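You operate a simulated robot arm through the tools that you are given. There is no shell and no other tool. Be economical: measure what you need, move in short steps, check, and stop when the job is done.

You run a simulated robot arm. Do the job below in one go: nothing can be reset, and whatever is moved stays where it is left.

Task
Put things in order on the rack top by the lid table. At the end: the cartridge with the red foot stands where the spool with the yellow band stood; the yellow brush stands where the pot marked sump stood; the red tie is on the nets box; the pot marked sump stands where the red tie stood; the spool with the yellow band stands where the yellow brush stood; whatever was shut is shut again. Leave all else as you found it, and nothing knocked over.

It is judged by the outcome, as a careful person would: the job done as asked, and still so three seconds after it is handed in. It fails if anything else is knocked over, pushed out of place, dropped, spilled or broken. Lids that push on must go on centred and level and be pressed home; caps that screw on are set level and turned clockwise until they are tight.

Robot
A 6-joint arm with a two-finger gripper, fixed in place. Base frame: the origin is at the foot of the arm, x ahead of it, y to its left, z up; the work surface is at about z = 0. Readings come in m, degrees, newtons and seconds.
With the tool pointing down near the work surface it reaches from about 0.24 to 0.62 m from the base axis. Its first joint turns from -66.0 to 66.0 degrees. Payload 1.37 kg.
The tool frame sits at the grasp point between the pads (the TCP): z along the fingers, y along the line on which they close. The tips reach 0.022 m beyond it. The gripper opens to 0.092 m. The gripper's body begins 0.065 m behind the TCP.
Orientation is that of the tool frame in the base frame, as [roll, pitch, yaw] about the fixed x, y, z axes, in that order (R = Rz(yaw) Ry(pitch) Rx(roll)). With the fingers straight down and closing along the base's y, the tool's x points along the base's -x, its y along +y and its z along -z.

Tools
- The arm moves only by the tool play_rows. Its argument "moves" is a list of rows, each a list of 7 numbers: the shift along the tool's x, y, z in m, then the turn, a rotation vector about the tool's x, y, z in degrees, then the opening, from 0 (shut) to 1 (fully open). In form: [[dx, dy, dz, wx, wy, wz, hand], ...]. A call has 1 to 20 rows; each row shifts and turns the commanded pose from where the row before left it, along the tool's axes as they then stand. Rows are played at 5 a second. More than 0.05 m and 8.6 degrees between two rows, or a gripper value outside its range, and nothing of the call is played. Where a pose cannot be reached the arm comes as near as it can. A force on the tool above 40 N (or 10 N above the force at the start of the call, whichever is more), or a blocked arm, ends the call early, and 0.2 s more pass. Each finger halts on what it meets, pressing with about 20 N; the grip force reading is that of the motor and also rises with nothing between the fingers. The clock runs only during rows and for 0.2 s after the last one: add rows that do not move to give the fingers time. The reply holds the time, the measured pose of the TCP, the force on the tool along the base axes, the opening and the grip force, in the units named above and with some noise, with the torque about the TCP (base axes, N m) and any sound that the robot's microphone picked up.
- Cameras (640 x 400 px; columns grow to the right, rows downward): "scene" is fixed at [0.0322, -0.4372, 0.5968]; the picture's right is [0.71, -0.71, 0.00], its down [-0.38, -0.38, -0.84] and it looks along [0.60, 0.60, -0.54] (base axes); focal length 310 px, centre (320, 200). "wrist" rides on the gripper at [0.071, 0.019, -0.102] in the tool frame; the picture's right is [-0.26, 0.97, 0.00], its down [-0.75, -0.20, -0.63] and it looks along [-0.60, -0.16, 0.78] (tool axes); focal length 280 px, centre (320, 200). There is no depth. A picture from a camera that has moved, and an enlarged one, comes with that camera's place and axes in the base frame and with its lens. The place of the scene camera against the robot may be out by one fixed shift of up to 0.018 m in any direction.
- camera(camera): a new picture of that camera. It takes no simulated time.
- zoom(camera, box): a new picture of the part [left, top, right, bottom] of that camera's present view, enlarged. It takes no simulated time.
- close_job(): hands the job in; it is judged then, once.

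Work in short steps. Places have to be worked out from the pictures, the camera data and where the tool is seen: move nearer, look again, correct. Check each grasp and each placing, and mend what went wrong. You have 120 turns and 84 pictures in all, those below and enlarged ones among them. Open the gripper and draw the arm clear of the work before you hand the job in, unless the task says otherwise; then end with one line.

The tools are called after "Emit:" as a command line: name --pt "numbers of a row" for each row, then --argument value for the rest, lists and objects as JSON in quotes. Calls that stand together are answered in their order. play_rows: Moves the arm, as the interface text tells. Its arguments: {"type":"object","properties":{"moves":{"type":"array","items":{"type":"array","items":{"type":"number"}}}},"required":["moves"]} The other tools are called the same way: camera (camera) takes a picture; zoom (camera, box) takes an enlarged picture of a part of a camera's view; close_job () hands the job in.

At the start:

```text
clock: 0.0
ee_pos: [0.3923, 0.0542, 0.3494]
tcp_rot: [179.9, 0.0, 179.9]
ft_force: [-0.2, 0.3, -0.9]
ft_torque: [-0.03, -0.03, -0.01]
opening: 0.0919
grasp_force: 0.0
```

scene: 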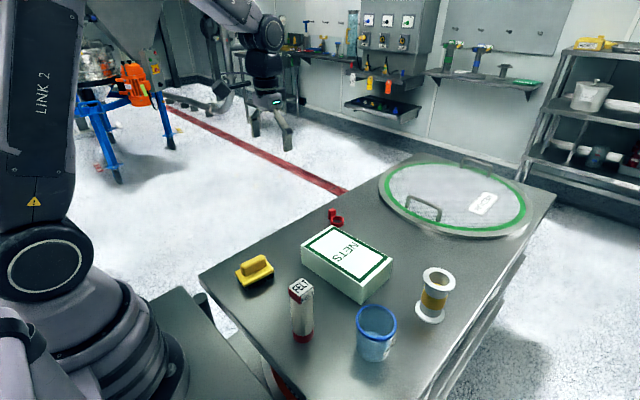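
wrist: 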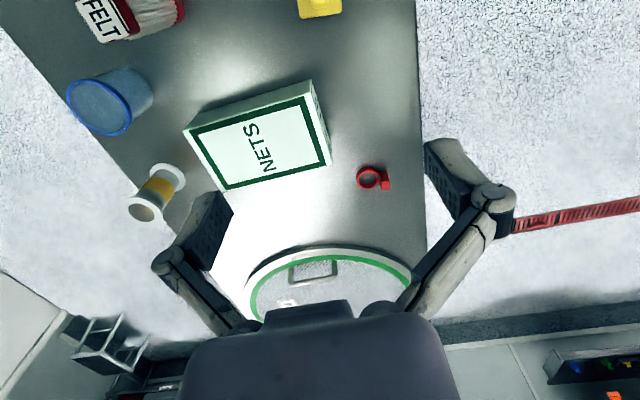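

I start with close-ups of the scene to identify the objects and their marks.

Emit:
zoom --camera "scene" --box '[220, 190, 480, 370]'

Emit:
zoom --camera "wrist" --box '[60, 0, 440, 240]'

```text
2.22 times, centred on (350, 280) of scene
camera zoom: at [0.0322, -0.4372, 0.5968], right [0.71, -0.71, 0.0], down [-0.38, -0.38, -0.84], along [0.6, 0.6, -0.54], focal length 688 px, centre (253, 22)
```

zoom: 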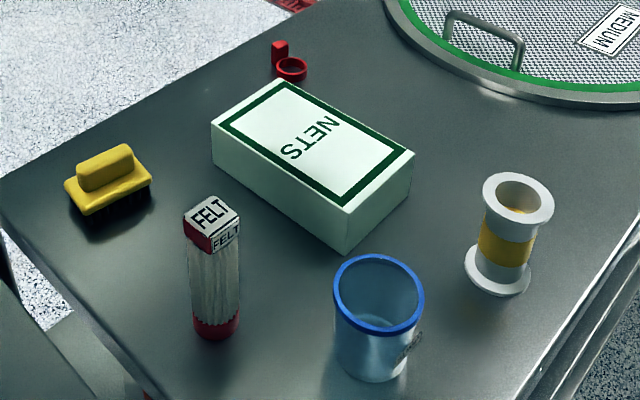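

```text
1.67 times, centred on (250, 120) of wrist
camera zoom: at [0.3229, 0.0722, 0.4518], right [0.26, 0.97, 0.0], down [0.75, -0.2, 0.63], along [0.6, -0.16, -0.78], focal length 467 px, centre (437, 333)
```

zoom: 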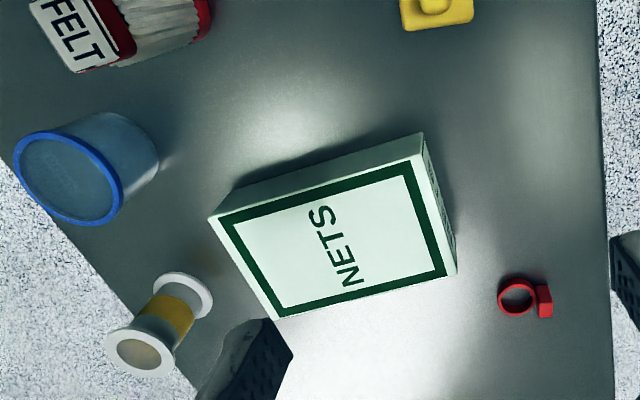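

The objects look to be at about: tie (0.637, 0.09), pot (0.37, −0.256), spool (0.538, −0.288), brush (0.30, 0.063), cartridge (0.29, −0.13), and box x 0.44–0.56, y −0.16–0.04, about 0.06 high. The moves form a chain, so I do the tie first and go nearer to look at it.

Emit:
play_rows --pt "-0.03 0.006 0.037 0 0 0 1" --pt "-0.03 0.006 0.037 0 0 0 1" --pt "-0.03 0.006 0.037 0 0 0 1" --pt "-0.03 0.006 0.037 0 0 0 1" --pt "0 0 0 0 0 0 1"

Emit:
camera --camera "wrist"

```text
clock: 1.2
ee_pos: [0.5139, 0.078, 0.2014]
tcp_rot: [180.0, 0.1, 180.0]
ft_force: [-0.5, 0.1, 0.7]
ft_torque: [-0.01, 0.02, -0.03]
opening: 0.0918
grasp_force: 0.0
```

```text
79 pictures are left
camera wrist: at [0.4432, 0.0961, 0.304], right [0.26, 0.97, 0.0], down [0.75, -0.2, 0.63], along [0.6, -0.16, -0.78], focal length 280 px, centre (320, 200)
```

wrist: 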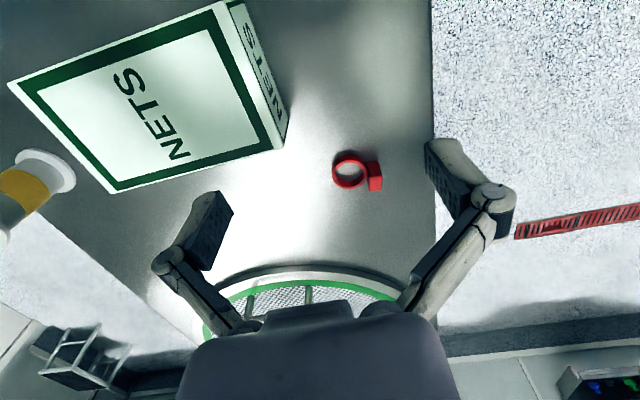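

The tie shows as a ring with a small head block; I zoom in for its exact shape.

Emit:
zoom --camera "wrist" --box '[300, 135, 420, 210]'

Emit:
zoom --camera "scene" --box '[300, 190, 380, 240]'

```text
5.33 times, centred on (360, 172) of wrist
camera zoom: at [0.4432, 0.0961, 0.304], right [0.26, 0.97, 0.0], down [0.75, -0.2, 0.63], along [0.6, -0.16, -0.78], focal length 1495 px, centre (107, 347)
```

zoom: 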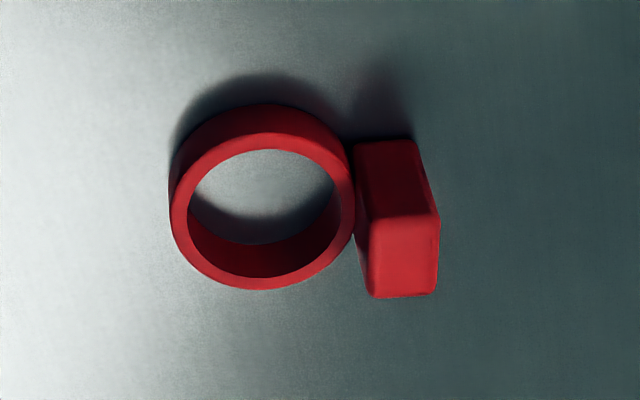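

```text
8.00 times, centred on (340, 215) of scene
camera zoom: at [0.0322, -0.4372, 0.5968], right [0.71, -0.71, 0.0], down [-0.38, -0.38, -0.84], along [0.6, 0.6, -0.54], focal length 2477 px, centre (160, 80)
```

zoom: 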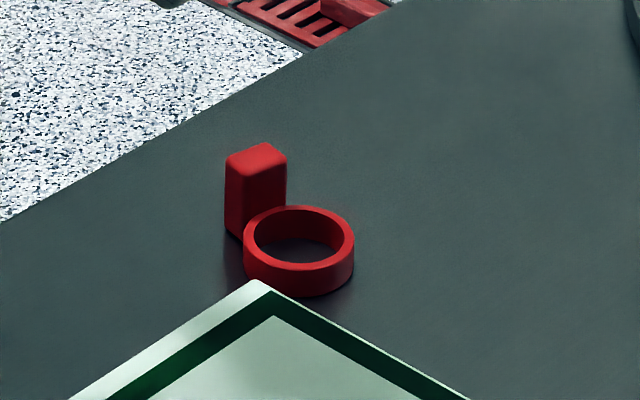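

Ring centre is about (0.636, 0.082); the head block is about (0.644, 0.111), 17 mm wide and about 32 mm tall. It lies beyond straight-down reach, so I tilt the tool 25° outward and come over the head.

Emit:
play_rows --pt "0 0 0 0 -8.33 0 0.6" --pt "0 0 0 0 -8.33 0 0.6" --pt "0 0 0 0 -8.34 0 0.6" --pt "-0.0171 0.0083 0.0355 0 0 0 0.6" --pt "-0.0171 0.0083 0.0355 0 0 0 0.6" --pt "-0.0171 0.0083 0.0355 0 0 0 0.6" --pt "-0.0171 0.0083 0.0355 0 0 0 0.6" --pt "0 0 0 0 0 0 0.6" --pt "0 0 0 0 0 0 0.6"

Emit:
camera --camera "wrist"

Emit:
zoom --camera "scene" --box '[270, 130, 430, 230]'

```text
clock: 3.2
ee_pos: [0.6353, 0.1119, 0.1016]
tcp_rot: [-179.9, 25.0, 180.0]
ft_force: [0.4, 0.4, 0.5]
ft_torque: [0.02, -0.01, -0.02]
opening: 0.0554
grasp_force: 0.1
```

```text
76 pictures are left
camera wrist: at [0.529, 0.1298, 0.164], right [0.24, 0.97, 0.11], down [0.42, -0.2, 0.88], along [0.88, -0.16, -0.45], focal length 280 px, centre (320, 200)
```

wrist: 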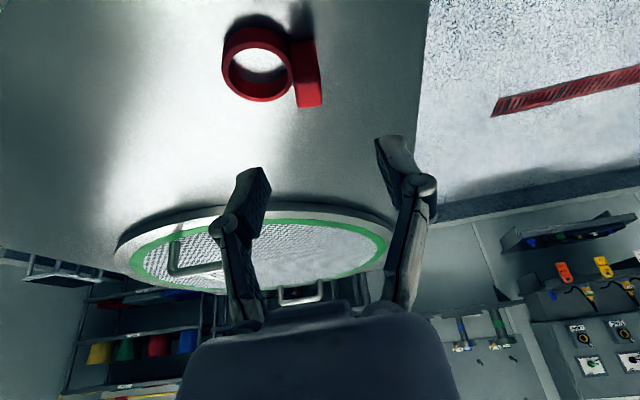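

```text
4.00 times, centred on (350, 180) of scene
camera zoom: at [0.0322, -0.4372, 0.5968], right [0.71, -0.71, 0.0], down [-0.38, -0.38, -0.84], along [0.6, 0.6, -0.54], focal length 1238 px, centre (200, 280)
```

zoom: 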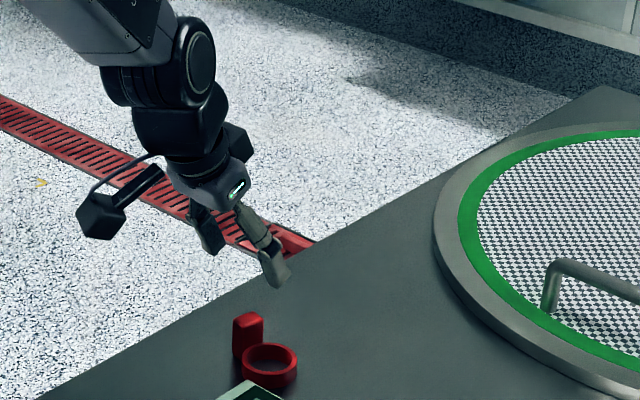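

The estimates hold (head about (0.648, 0.110)). I descend so the tips overlap the head above the ring, then close.

Emit:
play_rows --pt "0.0075 -0.0005 0.0186 0 0 0 0.6" --pt "0.0075 -0.0005 0.0186 0 0 0 0.6" --pt "0.0075 -0.0005 0.0186 0 0 0 0.6" --pt "0 0 0 0 0 0 0.6" --pt "0 0 0 0 0 0 0.6"

Emit:
zoom --camera "scene" --box '[290, 160, 390, 222]'

Emit:
camera --camera "wrist"

```text
clock: 4.4
ee_pos: [0.6393, 0.11, 0.0421]
tcp_rot: [-179.9, 25.0, 180.0]
ft_force: [0.1, 0.2, 0.2]
ft_torque: [0.0, 0.03, -0.01]
opening: 0.0551
grasp_force: 0.1
```

```text
6.40 times, centred on (340, 191) of scene
camera zoom: at [0.0322, -0.4372, 0.5968], right [0.71, -0.71, 0.0], down [-0.38, -0.38, -0.84], along [0.6, 0.6, -0.54], focal length 1981 px, centre (192, 258)
```

zoom: 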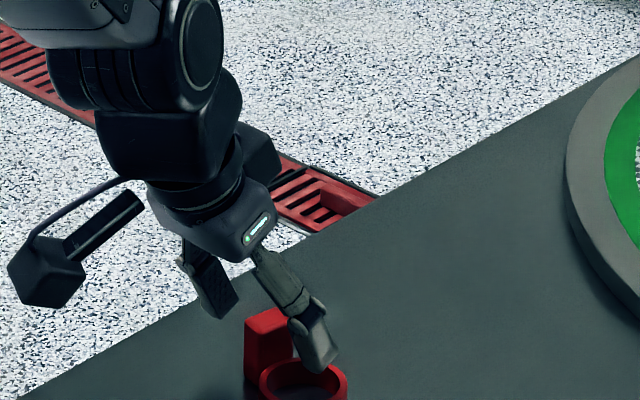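

```text
73 pictures are left
camera wrist: at [0.5318, 0.1282, 0.1042], right [0.24, 0.97, 0.11], down [0.42, -0.2, 0.88], along [0.88, -0.16, -0.45], focal length 280 px, centre (320, 200)
```

wrist: 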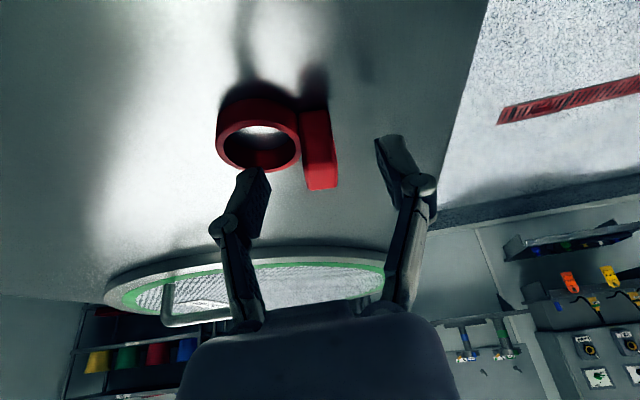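

The tips straddle the head symmetrically and the ring stays below them. I close.

Emit:
play_rows --pt "0 0 0 0 0 0 0.3" --pt "0 0 0 0 0 0 0.0" --pt "0 0 0 0 0 0 0.0" --pt "0 0 0 0 0 0 0.0" --pt "0 0 0 0 0 0 0.0"

Emit:
camera --camera "wrist"

```text
clock: 5.6
ee_pos: [0.6383, 0.1105, 0.0419]
tcp_rot: [180.0, 25.0, 180.0]
ft_force: [-0.8, -0.4, -0.5]
ft_torque: [-0.04, 0.01, -0.03]
opening: 0.0151
grasp_force: 19.8
```

```text
72 pictures are left
camera wrist: at [0.5318, 0.1282, 0.1044], right [0.24, 0.97, 0.11], down [0.42, -0.2, 0.88], along [0.88, -0.16, -0.45], focal length 280 px, centre (320, 200)
```

wrist: 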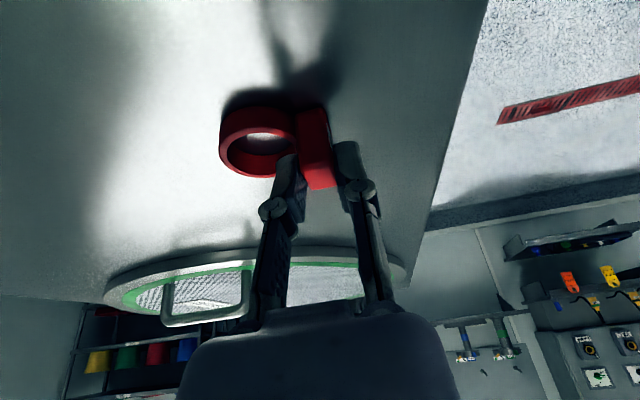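

Gripped at 15 mm. I lift straight up 0.1 m and check that the tie hangs level.

Emit:
play_rows --pt "-0.0105 0 -0.0226 0 0 0 0" --pt "-0.0106 0 -0.0227 0 0 0 0" --pt "-0.0106 0 -0.0227 0 0 0 0" --pt "-0.0106 0 -0.0226 0 0 0 0" --pt "0 0 0 0 0 0 0"

Emit:
camera --camera "wrist"

Emit:
zoom --camera "scene" --box '[290, 130, 390, 192]'

```text
clock: 6.8
ee_pos: [0.6383, 0.1088, 0.1431]
tcp_rot: [180.0, 25.0, 180.0]
ft_force: [1.1, -0.4, 0.1]
ft_torque: [-0.01, 0.04, -0.01]
opening: 0.0149
grasp_force: 20.1
```

```text
71 pictures are left
camera wrist: at [0.5319, 0.1275, 0.2047], right [0.24, 0.97, 0.11], down [0.42, -0.2, 0.88], along [0.88, -0.16, -0.45], focal length 280 px, centre (320, 200)
```

wrist: 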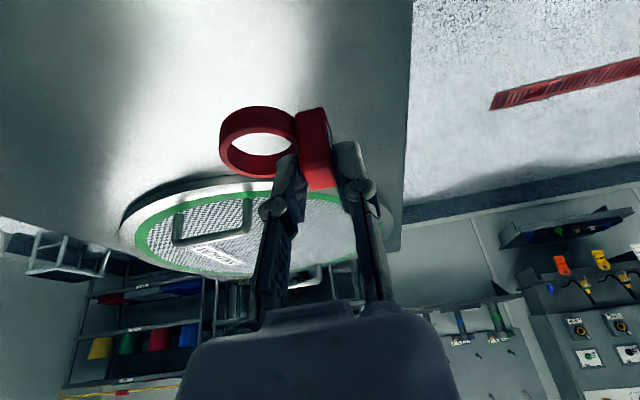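

```text
6.40 times, centred on (340, 161) of scene
camera zoom: at [0.0322, -0.4372, 0.5968], right [0.71, -0.71, 0.0], down [-0.38, -0.38, -0.84], along [0.6, 0.6, -0.54], focal length 1981 px, centre (192, 450)
```

zoom: 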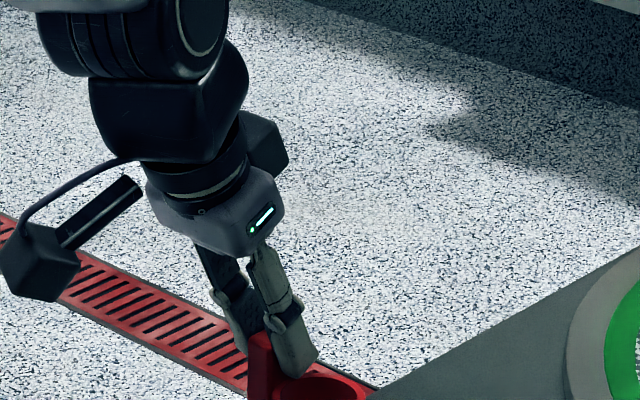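

The tie hangs level. I carry it over the middle of the nets box, to about (0.50, −0.06).

Emit:
play_rows --pt "0.0254 -0.031 -0.0118 0 0 0 0" --pt "0.0254 -0.031 -0.0118 0 0 0 0" --pt "0.0254 -0.031 -0.0118 0 0 0 0" --pt "0.0254 -0.031 -0.0118 0 0 0 0" --pt "0.0253 -0.031 -0.012 0 0 0 0" --pt "0 0 0 0 0 0 0" --pt "0.0059 0 0.0127 0 0 0 0" --pt "0.0059 0 0.0127 0 0 0 0" --pt "0 0 0 0 0 0 0"

Emit:
camera --camera "wrist"

Emit:
zoom --camera "scene" --box '[280, 180, 420, 268]'

```text
clock: 8.8
ee_pos: [0.5131, -0.0262, 0.1264]
tcp_rot: [179.7, 25.0, -180.0]
ft_force: [-0.2, -0.3, -0.2]
ft_torque: [-0.01, -0.03, 0.0]
opening: 0.015
grasp_force: 19.8
out of reach, approached as far as the arm can: row 5, 7, 8
```

```text
69 pictures are left
camera wrist: at [0.4065, -0.0097, 0.19], right [0.24, 0.97, 0.11], down [0.42, -0.21, 0.88], along [0.88, -0.16, -0.45], focal length 280 px, centre (320, 200)
```

wrist: 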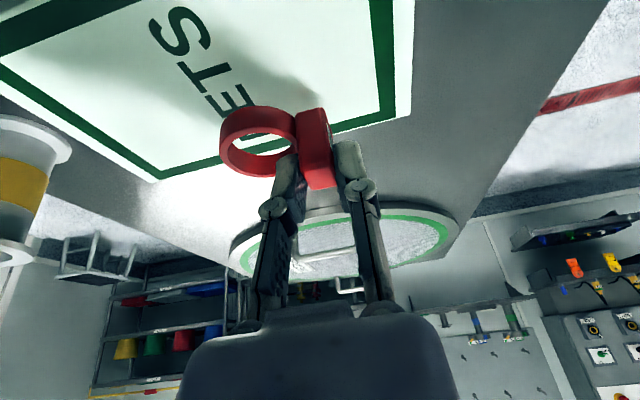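

```text
4.55 times, centred on (350, 224) of scene
camera zoom: at [0.0322, -0.4372, 0.5968], right [0.71, -0.71, 0.0], down [-0.38, -0.38, -0.84], along [0.6, 0.6, -0.54], focal length 1407 px, centre (184, 91)
```

zoom: 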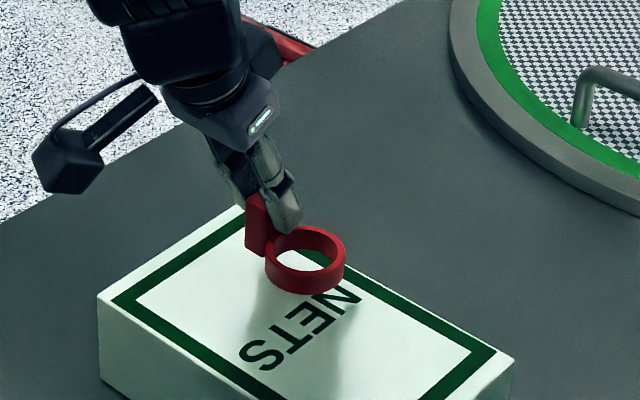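

At this tilt the arm cannot come further in, so it stopped at (0.513, −0.026), which is still well above the box top. I go a little outward, where it is reachable, and check the pose.

Emit:
play_rows --pt "-0.0136 0 0.0063 0 0 0 0" --pt "0 0 0 0 0 0 0"

```text
clock: 9.4
ee_pos: [0.5226, -0.0261, 0.128]
tcp_rot: [180.0, 25.1, 180.0]
ft_force: [0.2, 0.6, 0.4]
ft_torque: [-0.02, -0.03, 0.04]
opening: 0.0149
grasp_force: 19.9
out of reach, approached as far as the arm can: row 1
```

I step outward and down in small moves.

Emit:
play_rows --pt "-0.0091 0 0.0042 0 0 0 0" --pt "0.0042 0 0.0091 0 0 0 0" --pt "0 0 0 0 0 0 0"

```text
clock: 10.2
ee_pos: [0.5261, -0.0249, 0.1232]
tcp_rot: [179.8, 25.1, -180.0]
ft_force: [0.0, 0.1, -0.3]
ft_torque: [-0.01, 0.0, 0.02]
opening: 0.0149
grasp_force: 20.0
out of reach, approached as far as the arm can: row 1, 2
```

The reach limit depends on tilt, so I ease the tilt back by 8° and re-centre over the box. The tie will settle flat on contact.

Emit:
play_rows --pt "0 0 0 0 4 0 0" --pt "0 0 0 0 4 0 0" --pt "0.0096 -0.025 -0.003 0 0 0 0" --pt "0.0029 0 0.0096 0 0 0 0" --pt "0 0 0 0 0 0 0"

Emit:
zoom --camera "scene" --box '[280, 180, 420, 268]'

```text
clock: 11.4
ee_pos: [0.5201, -0.0482, 0.1127]
tcp_rot: [179.0, 25.2, -179.9]
ft_force: [0.6, -0.1, -0.2]
ft_torque: [0.03, 0.0, 0.02]
opening: 0.0147
grasp_force: 20.7
out of reach, approached as far as the arm can: row 1, 2
```

```text
4.55 times, centred on (350, 224) of scene
camera zoom: at [0.0322, -0.4372, 0.5968], right [0.71, -0.71, 0.0], down [-0.38, -0.38, -0.84], along [0.6, 0.6, -0.54], focal length 1407 px, centre (184, 91)
```

zoom: 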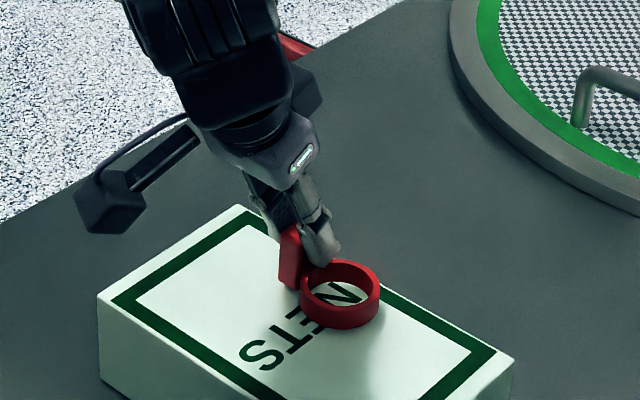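

It is now at (0.520, −0.048, 0.113), still level and over the box. I lower gently until I feel contact.

Emit:
play_rows --pt "0.0017 0 0.0036 0 0 0 0" --pt "0.0017 0 0.0036 0 0 0 0" --pt "0 0 0 0 0 0 0"

Emit:
zoom --camera "scene" --box '[310, 215, 390, 265]'

```text
clock: 12.2
ee_pos: [0.5214, -0.0473, 0.105]
tcp_rot: [178.9, 25.2, -180.0]
ft_force: [-0.3, 0.7, 18.6]
ft_torque: [-0.07, -0.14, 0.02]
opening: 0.0149
grasp_force: 20.2
```

```text
8.00 times, centred on (350, 240) of scene
camera zoom: at [0.0321, -0.4372, 0.5968], right [0.71, -0.71, 0.0], down [-0.38, -0.38, -0.84], along [0.6, 0.6, -0.54], focal length 2477 px, centre (80, -120)
```

zoom: 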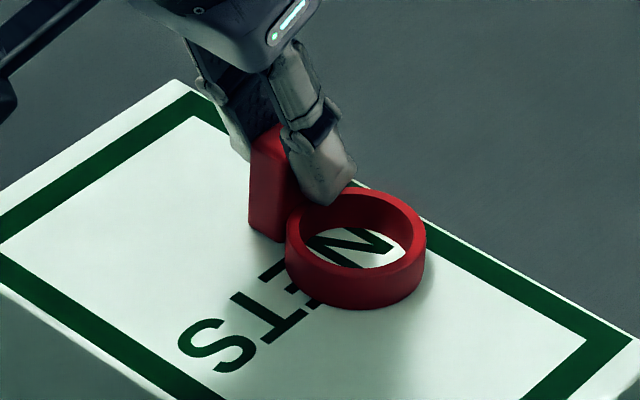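

The contact force of 18.6 N shows it is seated on the box. I ease up a millimetre, open a bit and lift away.

Emit:
play_rows --pt "-0.0004 0 -0.001 0 0 0 0.0" --pt "0 0 0 0 0 0 0.4" --pt "0 0 0 0 0 0 0.4" --pt "0 0 0 0 0 0 0.4" --pt "-0.008 0 -0.018 0 0 0 0.4" --pt "-0.008 0 -0.018 0 0 0 0.4" --pt "-0.012 0 -0.027 0 0 0 0.4" --pt "0 0 0 0 0 0 0.4"

Emit:
zoom --camera "scene" --box '[280, 190, 420, 278]'

```text
clock: 14.0
ee_pos: [0.5187, -0.0494, 0.1743]
tcp_rot: [179.0, 25.1, -180.0]
ft_force: [0.0, -0.1, 0.1]
ft_torque: [-0.03, -0.02, -0.02]
opening: 0.0369
grasp_force: 0.0
```

```text
4.55 times, centred on (350, 234) of scene
camera zoom: at [0.0322, -0.4372, 0.5968], right [0.71, -0.71, 0.0], down [-0.38, -0.38, -0.84], along [0.6, 0.6, -0.54], focal length 1407 px, centre (184, 46)
```

zoom: 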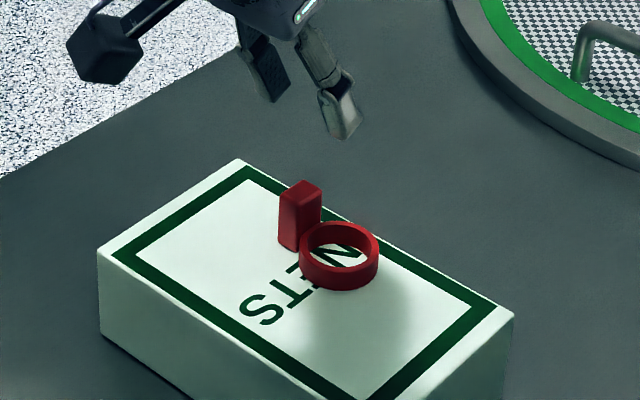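

The tie stands on the box, and the box hasn't moved. I raise the arm, straighten the tool and go look at the pot.

Emit:
play_rows --pt "-0.016 0 -0.035 0 0 0 1" --pt "-0.016 0 -0.035 0 0 0 1" --pt "0 0 0 0 8.33 0 1" --pt "0 0 0 0 8.33 0 1" --pt "0 0 0 0 8.33 0 1" --pt "0.04 -0.03 0 0 0 0 1" --pt "0.04 -0.03 0 0 0 0 1" --pt "0.04 -0.03 0 0 0 0 1" --pt "0.04 -0.03 0 0 0 0 1" --pt "0 0 0 0 0 0 1"

Emit:
camera --camera "wrist"

```text
clock: 16.2
ee_pos: [0.3567, -0.171, 0.2483]
tcp_rot: [179.1, 0.1, -179.4]
ft_force: [0.1, 0.1, -0.4]
ft_torque: [0.03, 0.01, 0.0]
opening: 0.092
grasp_force: 0.1
```

```text
64 pictures are left
camera wrist: at [0.2873, -0.1552, 0.3504], right [0.25, 0.97, 0.02], down [0.75, -0.21, 0.62], along [0.61, -0.15, -0.78], focal length 280 px, centre (320, 200)
```

wrist: 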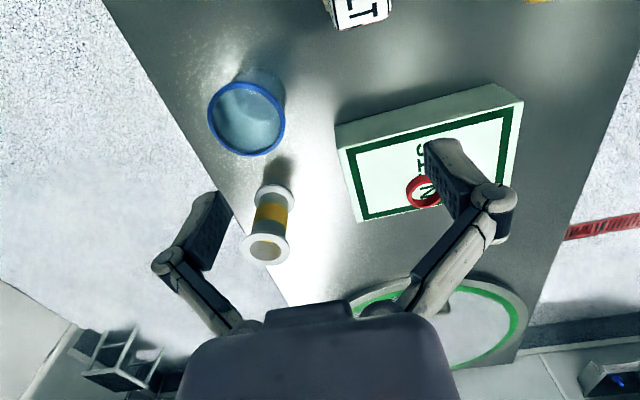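

I zoom on the pot from here to fix its base, rim and height.

Emit:
zoom --camera "wrist" --box '[190, 50, 320, 270]'

Emit:
zoom --camera "scene" --box '[335, 290, 455, 365]'

```text
1.82 times, centred on (255, 160) of wrist
camera zoom: at [0.2873, -0.1552, 0.3504], right [0.25, 0.97, 0.02], down [0.75, -0.21, 0.62], along [0.61, -0.15, -0.78], focal length 510 px, centre (438, 273)
```

zoom: 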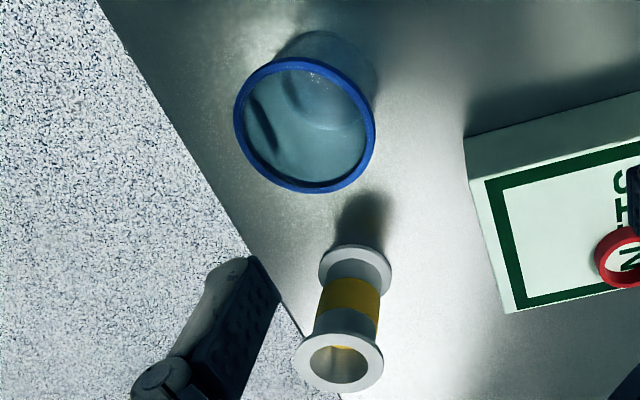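

```text
5.33 times, centred on (395, 328) of scene
camera zoom: at [0.0321, -0.4372, 0.5968], right [0.71, -0.71, 0.0], down [-0.38, -0.38, -0.84], along [0.6, 0.6, -0.54], focal length 1651 px, centre (-80, -480)
```

zoom: 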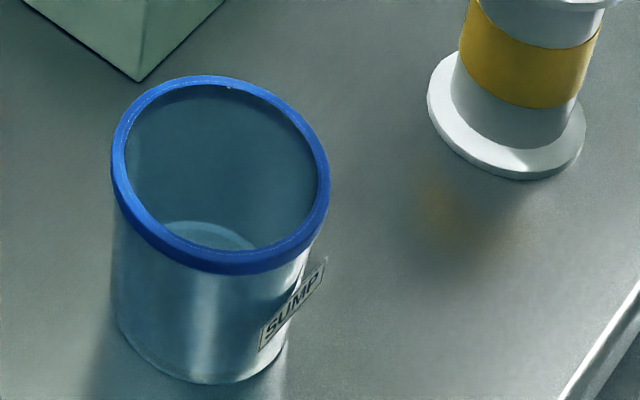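

The pot looks empty, about 0.074 wide and 0.088 tall, at about (0.375, −0.249), with a small SUMP plaque low on its −y side. I will grip it high at the rim, clear of the plaque, with a 15° outward tilt so it can be set at the far spot, and I turn the hand to keep the camera off the cartridge.

Emit:
play_rows --pt "0 0 0 -0.9 0 6.9 1" --pt "0 0 0 0 0 6.9 1" --pt "0 0 0 0 0 6.8 1" --pt "0 0 0 0 -7.5 0 1" --pt "0 0 0 0 -7.5 0 1" --pt "-0.0055 -0.0224 0.0353 0 0 0 1" --pt "-0.0055 -0.0224 0.0353 0 0 0 1" --pt "-0.0055 -0.0224 0.0353 0 0 0 1" --pt "0 0 0 0 0 0 1" --pt "0 0 0 0 0 0 1"

Emit:
camera --camera "wrist"

Emit:
camera --camera "scene"

```text
clock: 18.4
ee_pos: [0.3765, -0.2466, 0.1485]
tcp_rot: [178.2, 14.4, 159.3]
ft_force: [-0.2, 0.1, 0.2]
ft_torque: [0.0, -0.02, 0.0]
opening: 0.0921
grasp_force: 0.2
```

```text
61 pictures are left
camera wrist: at [0.2951, -0.1994, 0.2301], right [0.57, 0.82, 0.09], down [0.46, -0.41, 0.79], along [0.68, -0.41, -0.61], focal length 280 px, centre (320, 200)
```

wrist: 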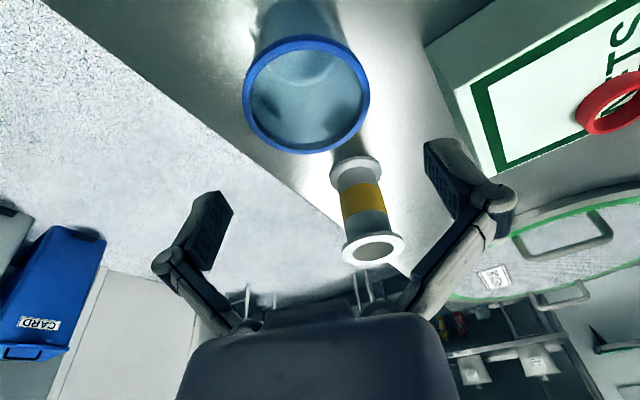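

```text
60 pictures are left
```

scene: 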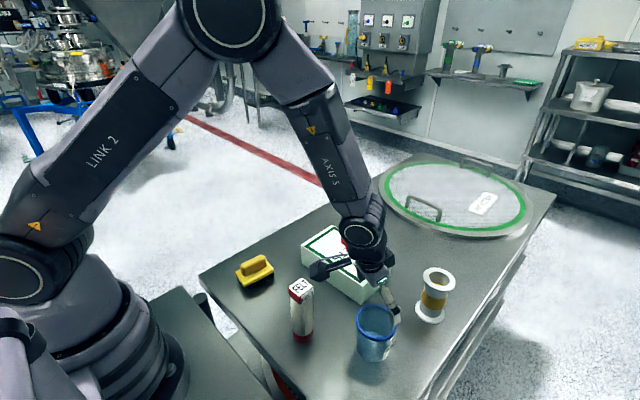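

The rim centre is at about (0.372, −0.246), close under the TCP. I correct the slight roll and descend to z≈0.08 around the rim.

Emit:
play_rows --pt "0 0 0 1.8 0 0 1" --pt "0.0071 -0.0005 0.0217 0 0 0 1" --pt "0.0071 -0.0005 0.0217 0 0 0 1" --pt "0.0071 -0.0004 0.0218 0 0 0 1" --pt "0 0 0 0 0 0 1"

Emit:
zoom --camera "scene" --box '[270, 240, 450, 365]'

Emit:
camera --camera "wrist"

```text
clock: 19.6
ee_pos: [0.3722, -0.2478, 0.0814]
tcp_rot: [-179.8, 14.4, 159.4]
ft_force: [-0.1, 0.4, 0.0]
ft_torque: [0.03, 0.03, 0.04]
opening: 0.092
grasp_force: 0.0
```

```text
3.20 times, centred on (360, 302) of scene
camera zoom: at [0.0322, -0.4372, 0.5968], right [0.71, -0.71, 0.0], down [-0.38, -0.38, -0.84], along [0.6, 0.6, -0.54], focal length 991 px, centre (192, -128)
```

zoom: 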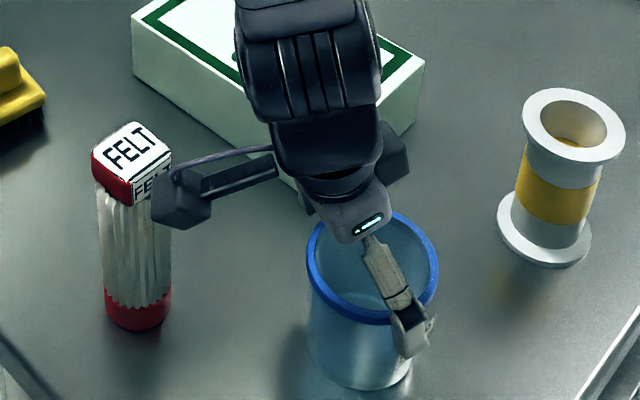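

```text
58 pictures are left
camera wrist: at [0.291, -0.1971, 0.1609], right [0.58, 0.81, 0.06], down [0.47, -0.39, 0.79], along [0.67, -0.43, -0.61], focal length 280 px, centre (320, 200)
```

wrist: 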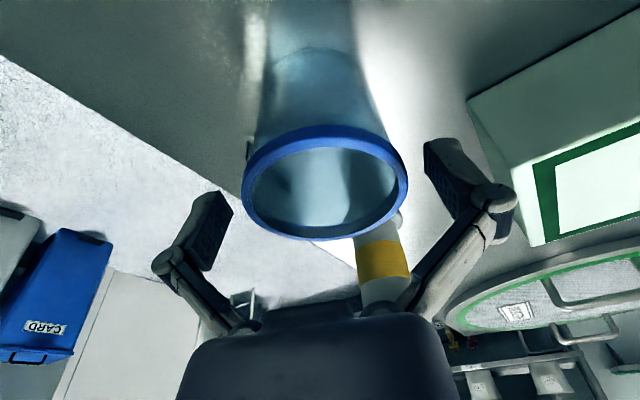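

The rim is centred between the fingers at the TCP. I close on it.

Emit:
play_rows --pt "0 0 0 0 0 0 0.85" --pt "0 0 0 0 0 0 0.7" --pt "0 0 0 0 0 0 0.6" --pt "0 0 0 0 0 0 0.5" --pt "0 0 0 0 0 0 0.4"

Emit:
camera --camera "wrist"

```text
clock: 20.8
ee_pos: [0.3723, -0.2469, 0.0807]
tcp_rot: [180.0, 14.5, 159.4]
ft_force: [-0.3, 1.4, 4.4]
ft_torque: [0.12, 0.0, 0.0]
opening: 0.0679
grasp_force: 20.1
```

```text
57 pictures are left
camera wrist: at [0.2911, -0.197, 0.1612], right [0.58, 0.81, 0.06], down [0.46, -0.39, 0.79], along [0.67, -0.43, -0.6], focal length 280 px, centre (320, 200)
```

wrist: 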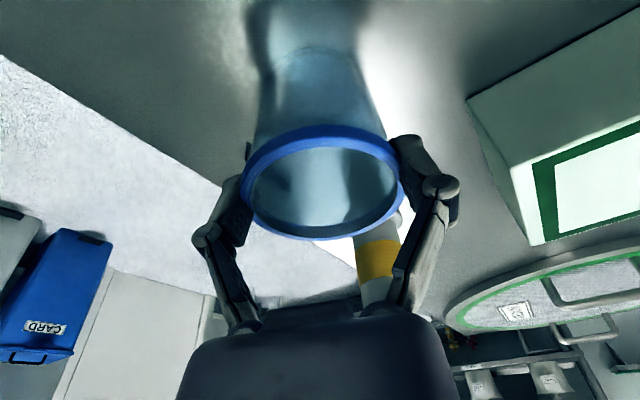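

Gripped at 68 mm. I lift it and check that it hangs level.

Emit:
play_rows --pt "-0.0044 0 -0.017 0 0 0 0.4" --pt "-0.0087 0 -0.0339 0 0 0 0.4" --pt "-0.0087 0 -0.0339 0 0 0 0.4" --pt "-0.0087 0 -0.0339 0 0 0 0.4" --pt "0 0 0 0 0 0 0.4"

Emit:
camera --camera "scene"

```text
clock: 22.0
ee_pos: [0.3719, -0.2471, 0.2027]
tcp_rot: [180.0, 14.4, 159.5]
ft_force: [-0.5, 0.3, -1.4]
ft_torque: [0.0, 0.01, 0.02]
opening: 0.0677
grasp_force: 20.1
```

```text
56 pictures are left
```

scene: 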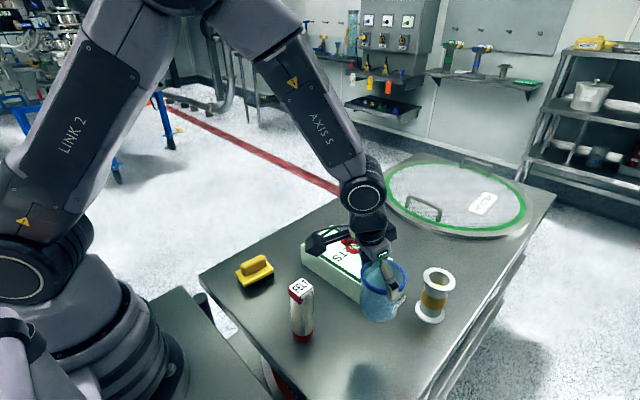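

The pot is held upright. I turn the hand about the vertical and carry it over the box to above the tie's old spot.

Emit:
play_rows --pt "0 0 0 -1.743 0 -6.78 0.4" --pt "0 0 0 -1.743 0 -6.78 0.4" --pt "0 0 0 -1.743 0 -6.78 0.4" --pt "0 0 0 -1.743 0 -6.78 0.4" --pt "0 0 0 0 0 0 0.4" --pt "-0.0299 0.0299 0.0077 0 0 0 0.4" --pt "-0.0299 0.0299 0.0077 0 0 0 0.4" --pt "-0.0299 0.0299 0.0077 0 0 0 0.4" --pt "-0.0299 0.0299 0.0077 0 0 0 0.4" --pt "0 0 0 0 0 0 0.4"

```text
clock: 24.2
ee_pos: [0.4785, -0.1103, 0.2034]
tcp_rot: [-179.9, 14.4, -172.6]
ft_force: [0.2, -0.2, -0.3]
ft_torque: [-0.02, 0.02, 0.0]
opening: 0.0674
grasp_force: 19.9
```

On track, so I continue to the destination.

Emit:
play_rows --pt "-0.0299 0.0299 0.0077 0 0 0 0.4" --pt "-0.0299 0.0299 0.0077 0 0 0 0.4" --pt "-0.0299 0.0299 0.0077 0 0 0 0.4" --pt "-0.0299 0.0299 0.0077 0 0 0 0.4" --pt "-0.0299 0.0299 0.0077 0 0 0 0.4" --pt "-0.0299 0.0299 0.0077 0 0 0 0.4" --pt "0 0 0 0 0 0 0.4"

Emit:
camera --camera "scene"

```text
clock: 25.8
ee_pos: [0.6393, 0.0904, 0.2019]
tcp_rot: [-179.9, 14.4, -172.5]
ft_force: [-1.4, 0.4, -1.2]
ft_torque: [-0.02, -0.02, 0.01]
opening: 0.0674
grasp_force: 19.6
```

```text
55 pictures are left
```

scene: 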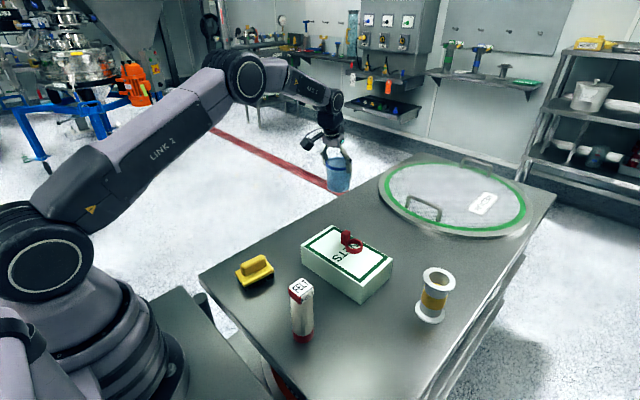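

Reachable. I descend to just above the table.

Emit:
play_rows --pt "0.007 0 0.0271 0 0 0 0.4" --pt "0.007 0 0.0271 0 0 0 0.4" --pt "0.007 0 0.0271 0 0 0 0.4" --pt "0.007 0 0.0271 0 0 0 0.4" --pt "0 0 0 0 0 0 0.4"

Emit:
zoom --camera "scene" --box '[270, 130, 430, 230]'

```text
clock: 27.0
ee_pos: [0.6395, 0.0903, 0.0916]
tcp_rot: [-179.9, 14.5, -172.7]
ft_force: [0.6, 0.7, -0.2]
ft_torque: [0.0, 0.0, 0.02]
opening: 0.0675
grasp_force: 19.9
```

```text
4.00 times, centred on (350, 180) of scene
camera zoom: at [0.0322, -0.4372, 0.5968], right [0.71, -0.71, 0.0], down [-0.38, -0.38, -0.84], along [0.6, 0.6, -0.54], focal length 1238 px, centre (200, 280)
```

zoom: 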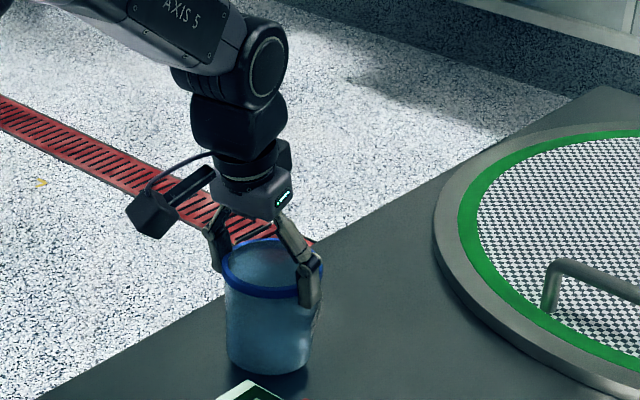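

About 1 cm to go; I lower slowly to contact.

Emit:
play_rows --pt "0.0012 0 0.0048 0 0 0 0.4" --pt "0.0008 0 0.0029 0 0 0 0.4" --pt "0.0005 0 0.0019 0 0 0 0.4" --pt "0.0003 0 0.001 0 0 0 0.4" --pt "0 0 0 0 0 0 0.4"

```text
clock: 28.2
ee_pos: [0.64, 0.0912, 0.0795]
tcp_rot: [-180.0, 14.5, -172.5]
ft_force: [-2.1, 0.5, 6.8]
ft_torque: [0.02, 0.23, 0.01]
opening: 0.0679
grasp_force: 20.0
```

Contact felt. I open and back off along the fingers.

Emit:
play_rows --pt "0 0 0 0 0 0 0.8" --pt "0 0 0 0 0 0 0.9" --pt "0 0 0 0 0 0 1" --pt "0 0 0 0 0 0 1" --pt "0 0 -0.03 0 0 0 1" --pt "0 0 -0.04 0 0 0 1" --pt "0 0 -0.04 0 0 0 1" --pt "0 0 0 0 0 0 1"

Emit:
camera --camera "wrist"

Emit:
zoom --camera "scene" --box '[270, 130, 430, 230]'

```text
clock: 30.0
ee_pos: [0.6127, 0.0854, 0.1868]
tcp_rot: [-179.9, 14.4, -172.7]
ft_force: [-0.1, 0.1, -0.2]
ft_torque: [0.02, 0.01, -0.01]
opening: 0.092
grasp_force: 0.0
```

```text
53 pictures are left
camera wrist: at [0.5169, 0.0913, 0.2672], right [0.13, 0.99, 0.06], down [0.6, -0.13, 0.79], along [0.79, -0.06, -0.61], focal length 280 px, centre (320, 200)
```

wrist: 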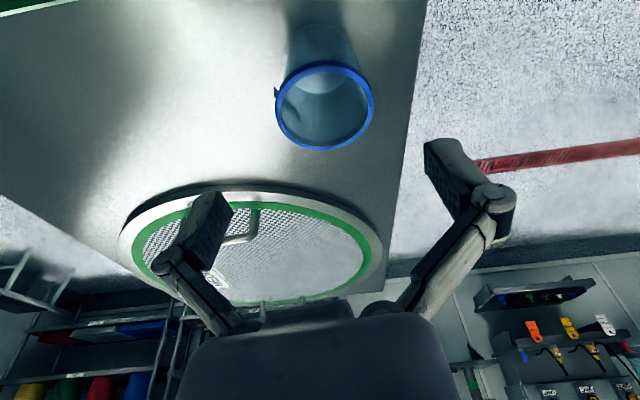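

```text
4.00 times, centred on (350, 180) of scene
camera zoom: at [0.0322, -0.4372, 0.5968], right [0.71, -0.71, 0.0], down [-0.38, -0.38, -0.84], along [0.6, 0.6, -0.54], focal length 1238 px, centre (200, 280)
```

zoom: 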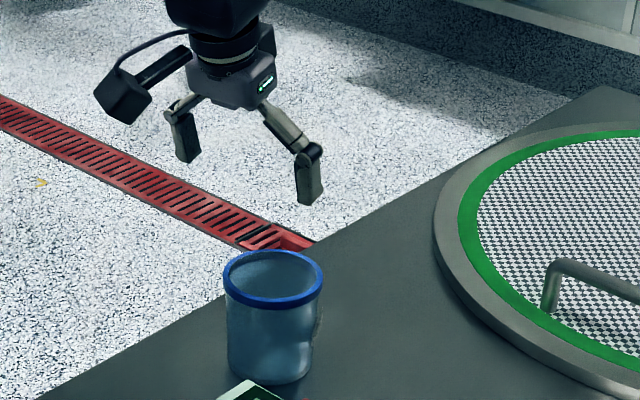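

The pot stands well at the tie's old spot. I draw back, straighten the tool and look at the brush.

Emit:
play_rows --pt "0.04 0 -0.02 0 0 0 1" --pt "0.04 0 -0.02 0 0 0 1" --pt "0 0 0 0 7.2 0 1" --pt "0 0 0 0 7.2 0 1" --pt "0 0 0 0 0 7.4 1" --pt "0.04 -0.004 -0.009 0 0 0 1" --pt "0.04 -0.004 -0.009 0 0 0 1" --pt "0.04 -0.004 -0.009 0 0 0 1" --pt "0.04 -0.004 -0.009 0 0 0 1" --pt "0.04 -0.004 -0.009 0 0 0 1" --pt "0 0 0 0 0 0 1"

Emit:
camera --camera "wrist"

Emit:
zoom --camera "scene" --box '[220, 240, 320, 302]'

```text
clock: 32.4
ee_pos: [0.3246, 0.0555, 0.2503]
tcp_rot: [-179.9, 0.1, -179.9]
ft_force: [-0.2, -0.2, -0.2]
ft_torque: [0.01, 0.02, 0.03]
opening: 0.092
grasp_force: 0.0
```

```text
51 pictures are left
camera wrist: at [0.2541, 0.0732, 0.3525], right [0.26, 0.96, 0.0], down [0.75, -0.2, 0.63], along [0.6, -0.16, -0.78], focal length 280 px, centre (320, 200)
```

wrist: 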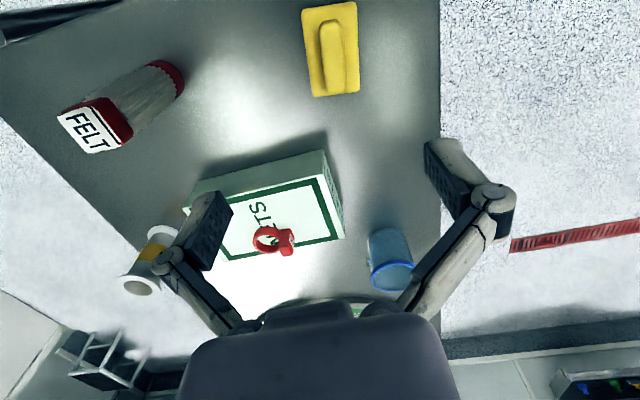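

```text
6.40 times, centred on (270, 271) of scene
camera zoom: at [0.0322, -0.4372, 0.5968], right [0.71, -0.71, 0.0], down [-0.38, -0.38, -0.84], along [0.6, 0.6, -0.54], focal length 1981 px, centre (640, -254)
```

zoom: 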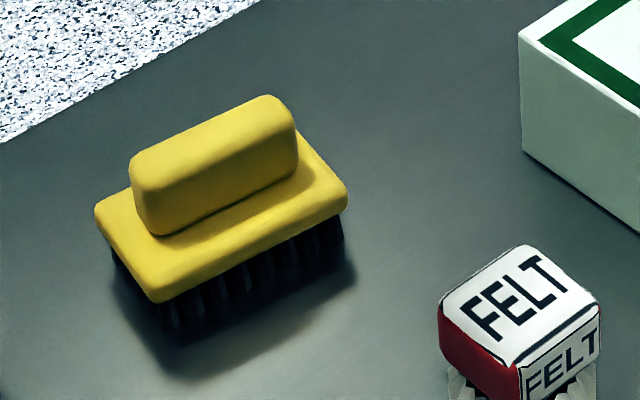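

The brush centre is at about (0.316, 0.07), its long axis turned about −8°, with a 25 mm handle bar on top. I line up over the handle.

Emit:
play_rows --pt "0 0 0 0 0 8 0.6" --pt "0.0033 0.0044 0.0433 0 0 0 0.6" --pt "0.0033 0.0044 0.0433 0 0 0 0.6" --pt "0.0033 0.0044 0.0433 0 0 0 0.6" --pt "0 0 0 0 0 0 0.6"

Emit:
camera --camera "wrist"

Emit:
zoom --camera "scene" --box '[200, 210, 330, 291]'

```text
clock: 33.6
ee_pos: [0.3181, 0.0697, 0.1203]
tcp_rot: [-180.0, 0.1, 171.9]
ft_force: [-0.5, -0.4, -0.4]
ft_torque: [-0.01, -0.01, 0.02]
opening: 0.0553
grasp_force: 0.0
```

```text
49 pictures are left
camera wrist: at [0.2511, 0.0975, 0.2213], right [0.39, 0.92, 0.0], down [0.72, -0.31, 0.63], along [0.58, -0.25, -0.78], focal length 280 px, centre (320, 200)
```

wrist: 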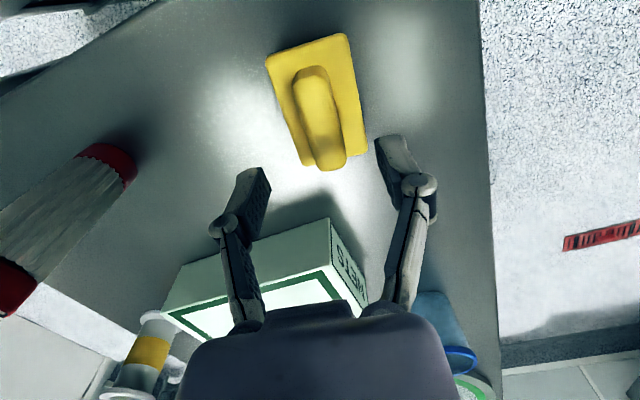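

```text
4.92 times, centred on (265, 250) of scene
camera zoom: at [0.0322, -0.4372, 0.5968], right [0.71, -0.71, 0.0], down [-0.38, -0.38, -0.84], along [0.6, 0.6, -0.54], focal length 1524 px, centre (591, -49)
```

zoom: 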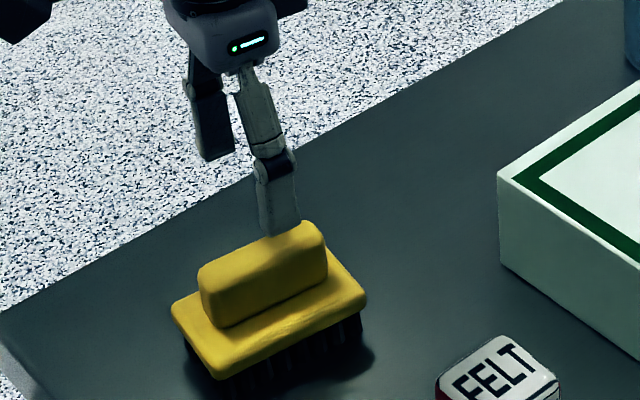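

The handle is centred under the TCP and the alignment is good. I descend to z≈0.062 and close.

Emit:
play_rows --pt "0.001 0 0.02 0 0 2 0.6" --pt "0.001 0 0.02 0 0 0 0.6" --pt "0.001 0 0.01 0 0 0 0.6" --pt "0 0 0.006 0 0 0 0.6" --pt "0 0 0 0 0 0 0.6"

Emit:
zoom --camera "scene" --box '[200, 220, 330, 301]'

Emit:
camera --camera "wrist"

```text
clock: 34.8
ee_pos: [0.3148, 0.0707, 0.0628]
tcp_rot: [-180.0, 0.1, 170.0]
ft_force: [-0.2, -0.1, -0.2]
ft_torque: [0.0, 0.02, 0.0]
opening: 0.0552
grasp_force: 0.1
```

```text
4.92 times, centred on (265, 260) of scene
camera zoom: at [0.0322, -0.4372, 0.5968], right [0.71, -0.71, 0.0], down [-0.38, -0.38, -0.84], along [0.6, 0.6, -0.54], focal length 1524 px, centre (591, -98)
```

zoom: 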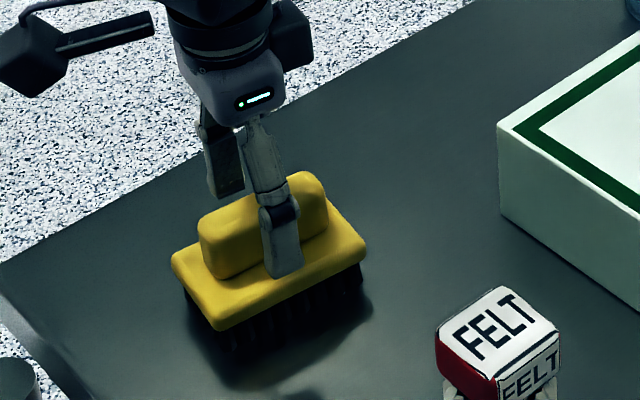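

```text
46 pictures are left
camera wrist: at [0.2489, 0.1001, 0.1654], right [0.43, 0.9, 0.0], down [0.71, -0.33, 0.63], along [0.57, -0.27, -0.78], focal length 280 px, centre (320, 200)
```

wrist: 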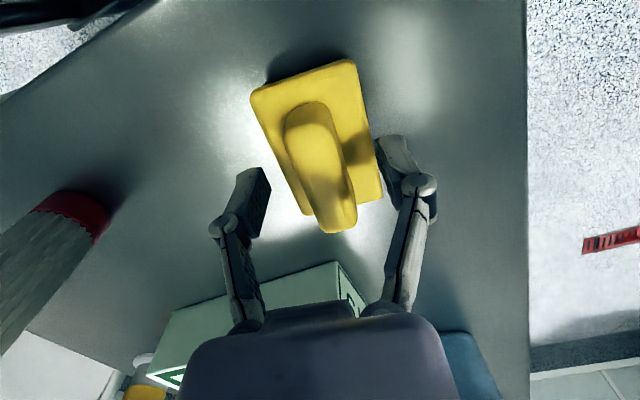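

The tips are astride the handle just above the plate. I close.

Emit:
play_rows --pt "0 0 0 0 0 0 0.4" --pt "0 0 0 0 0 0 0.2" --pt "0 0 0 0 0 0 0.0" --pt "0 0 0 0 0 0 0.0" --pt "0 0 0 0 0 0 0.0"

Emit:
camera --camera "wrist"

```text
clock: 36.0
ee_pos: [0.3144, 0.0693, 0.0642]
tcp_rot: [180.0, 0.1, 170.1]
ft_force: [1.5, 0.6, 0.4]
ft_torque: [0.02, -0.02, 0.0]
opening: 0.0216
grasp_force: 20.3
```

```text
45 pictures are left
camera wrist: at [0.2488, 0.1001, 0.1656], right [0.43, 0.9, 0.0], down [0.71, -0.33, 0.63], along [0.57, -0.27, -0.78], focal length 280 px, centre (320, 200)
```

wrist: 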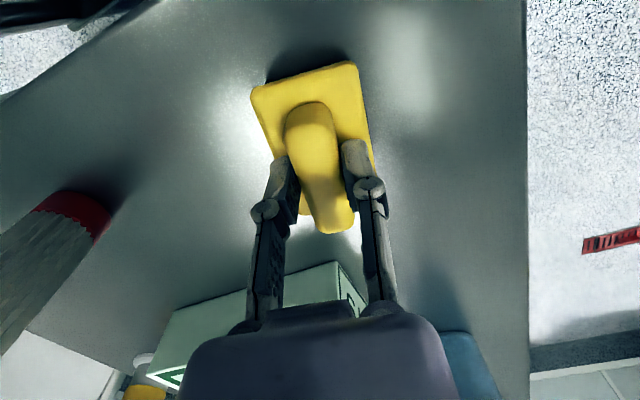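

Gripped at 22 mm. I lift high and carry it across to over the pot's old spot.

Emit:
play_rows --pt "0 0 -0.03 0 0 0 0" --pt "0 0 -0.045 0 0 0 0" --pt "0 0 -0.05 0 0 0 0" --pt "0 0 -0.045 0 0 0 0" --pt "0 0 0 0 0 0 0" --pt "-0.0139 -0.0378 0 0 0 0 0" --pt "-0.0139 -0.0378 0 0 0 0 0" --pt "-0.0139 -0.0378 0 0 0 0 0" --pt "-0.0139 -0.0378 0 0 0 0 0" --pt "-0.0139 -0.0378 0 0 0 0 0" --pt "-0.0139 -0.0378 0 0 0 0 0" --pt "-0.0139 -0.0378 0 0 0 0 0" --pt "-0.0139 -0.0378 0 0 0 0 0" --pt "0 0 0 0 0 0 0"

Emit:
camera --camera "scene"

```text
clock: 39.0
ee_pos: [0.3718, -0.2479, 0.2338]
tcp_rot: [-179.9, 0.0, 170.0]
ft_force: [0.2, 0.0, -1.8]
ft_torque: [-0.02, 0.01, -0.03]
opening: 0.0215
grasp_force: 20.0
```

```text
44 pictures are left
```

scene: 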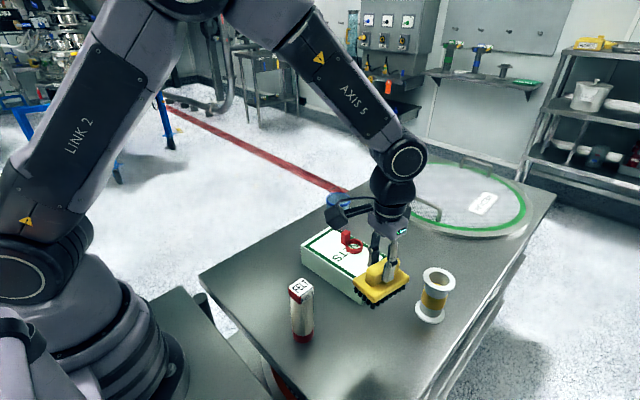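

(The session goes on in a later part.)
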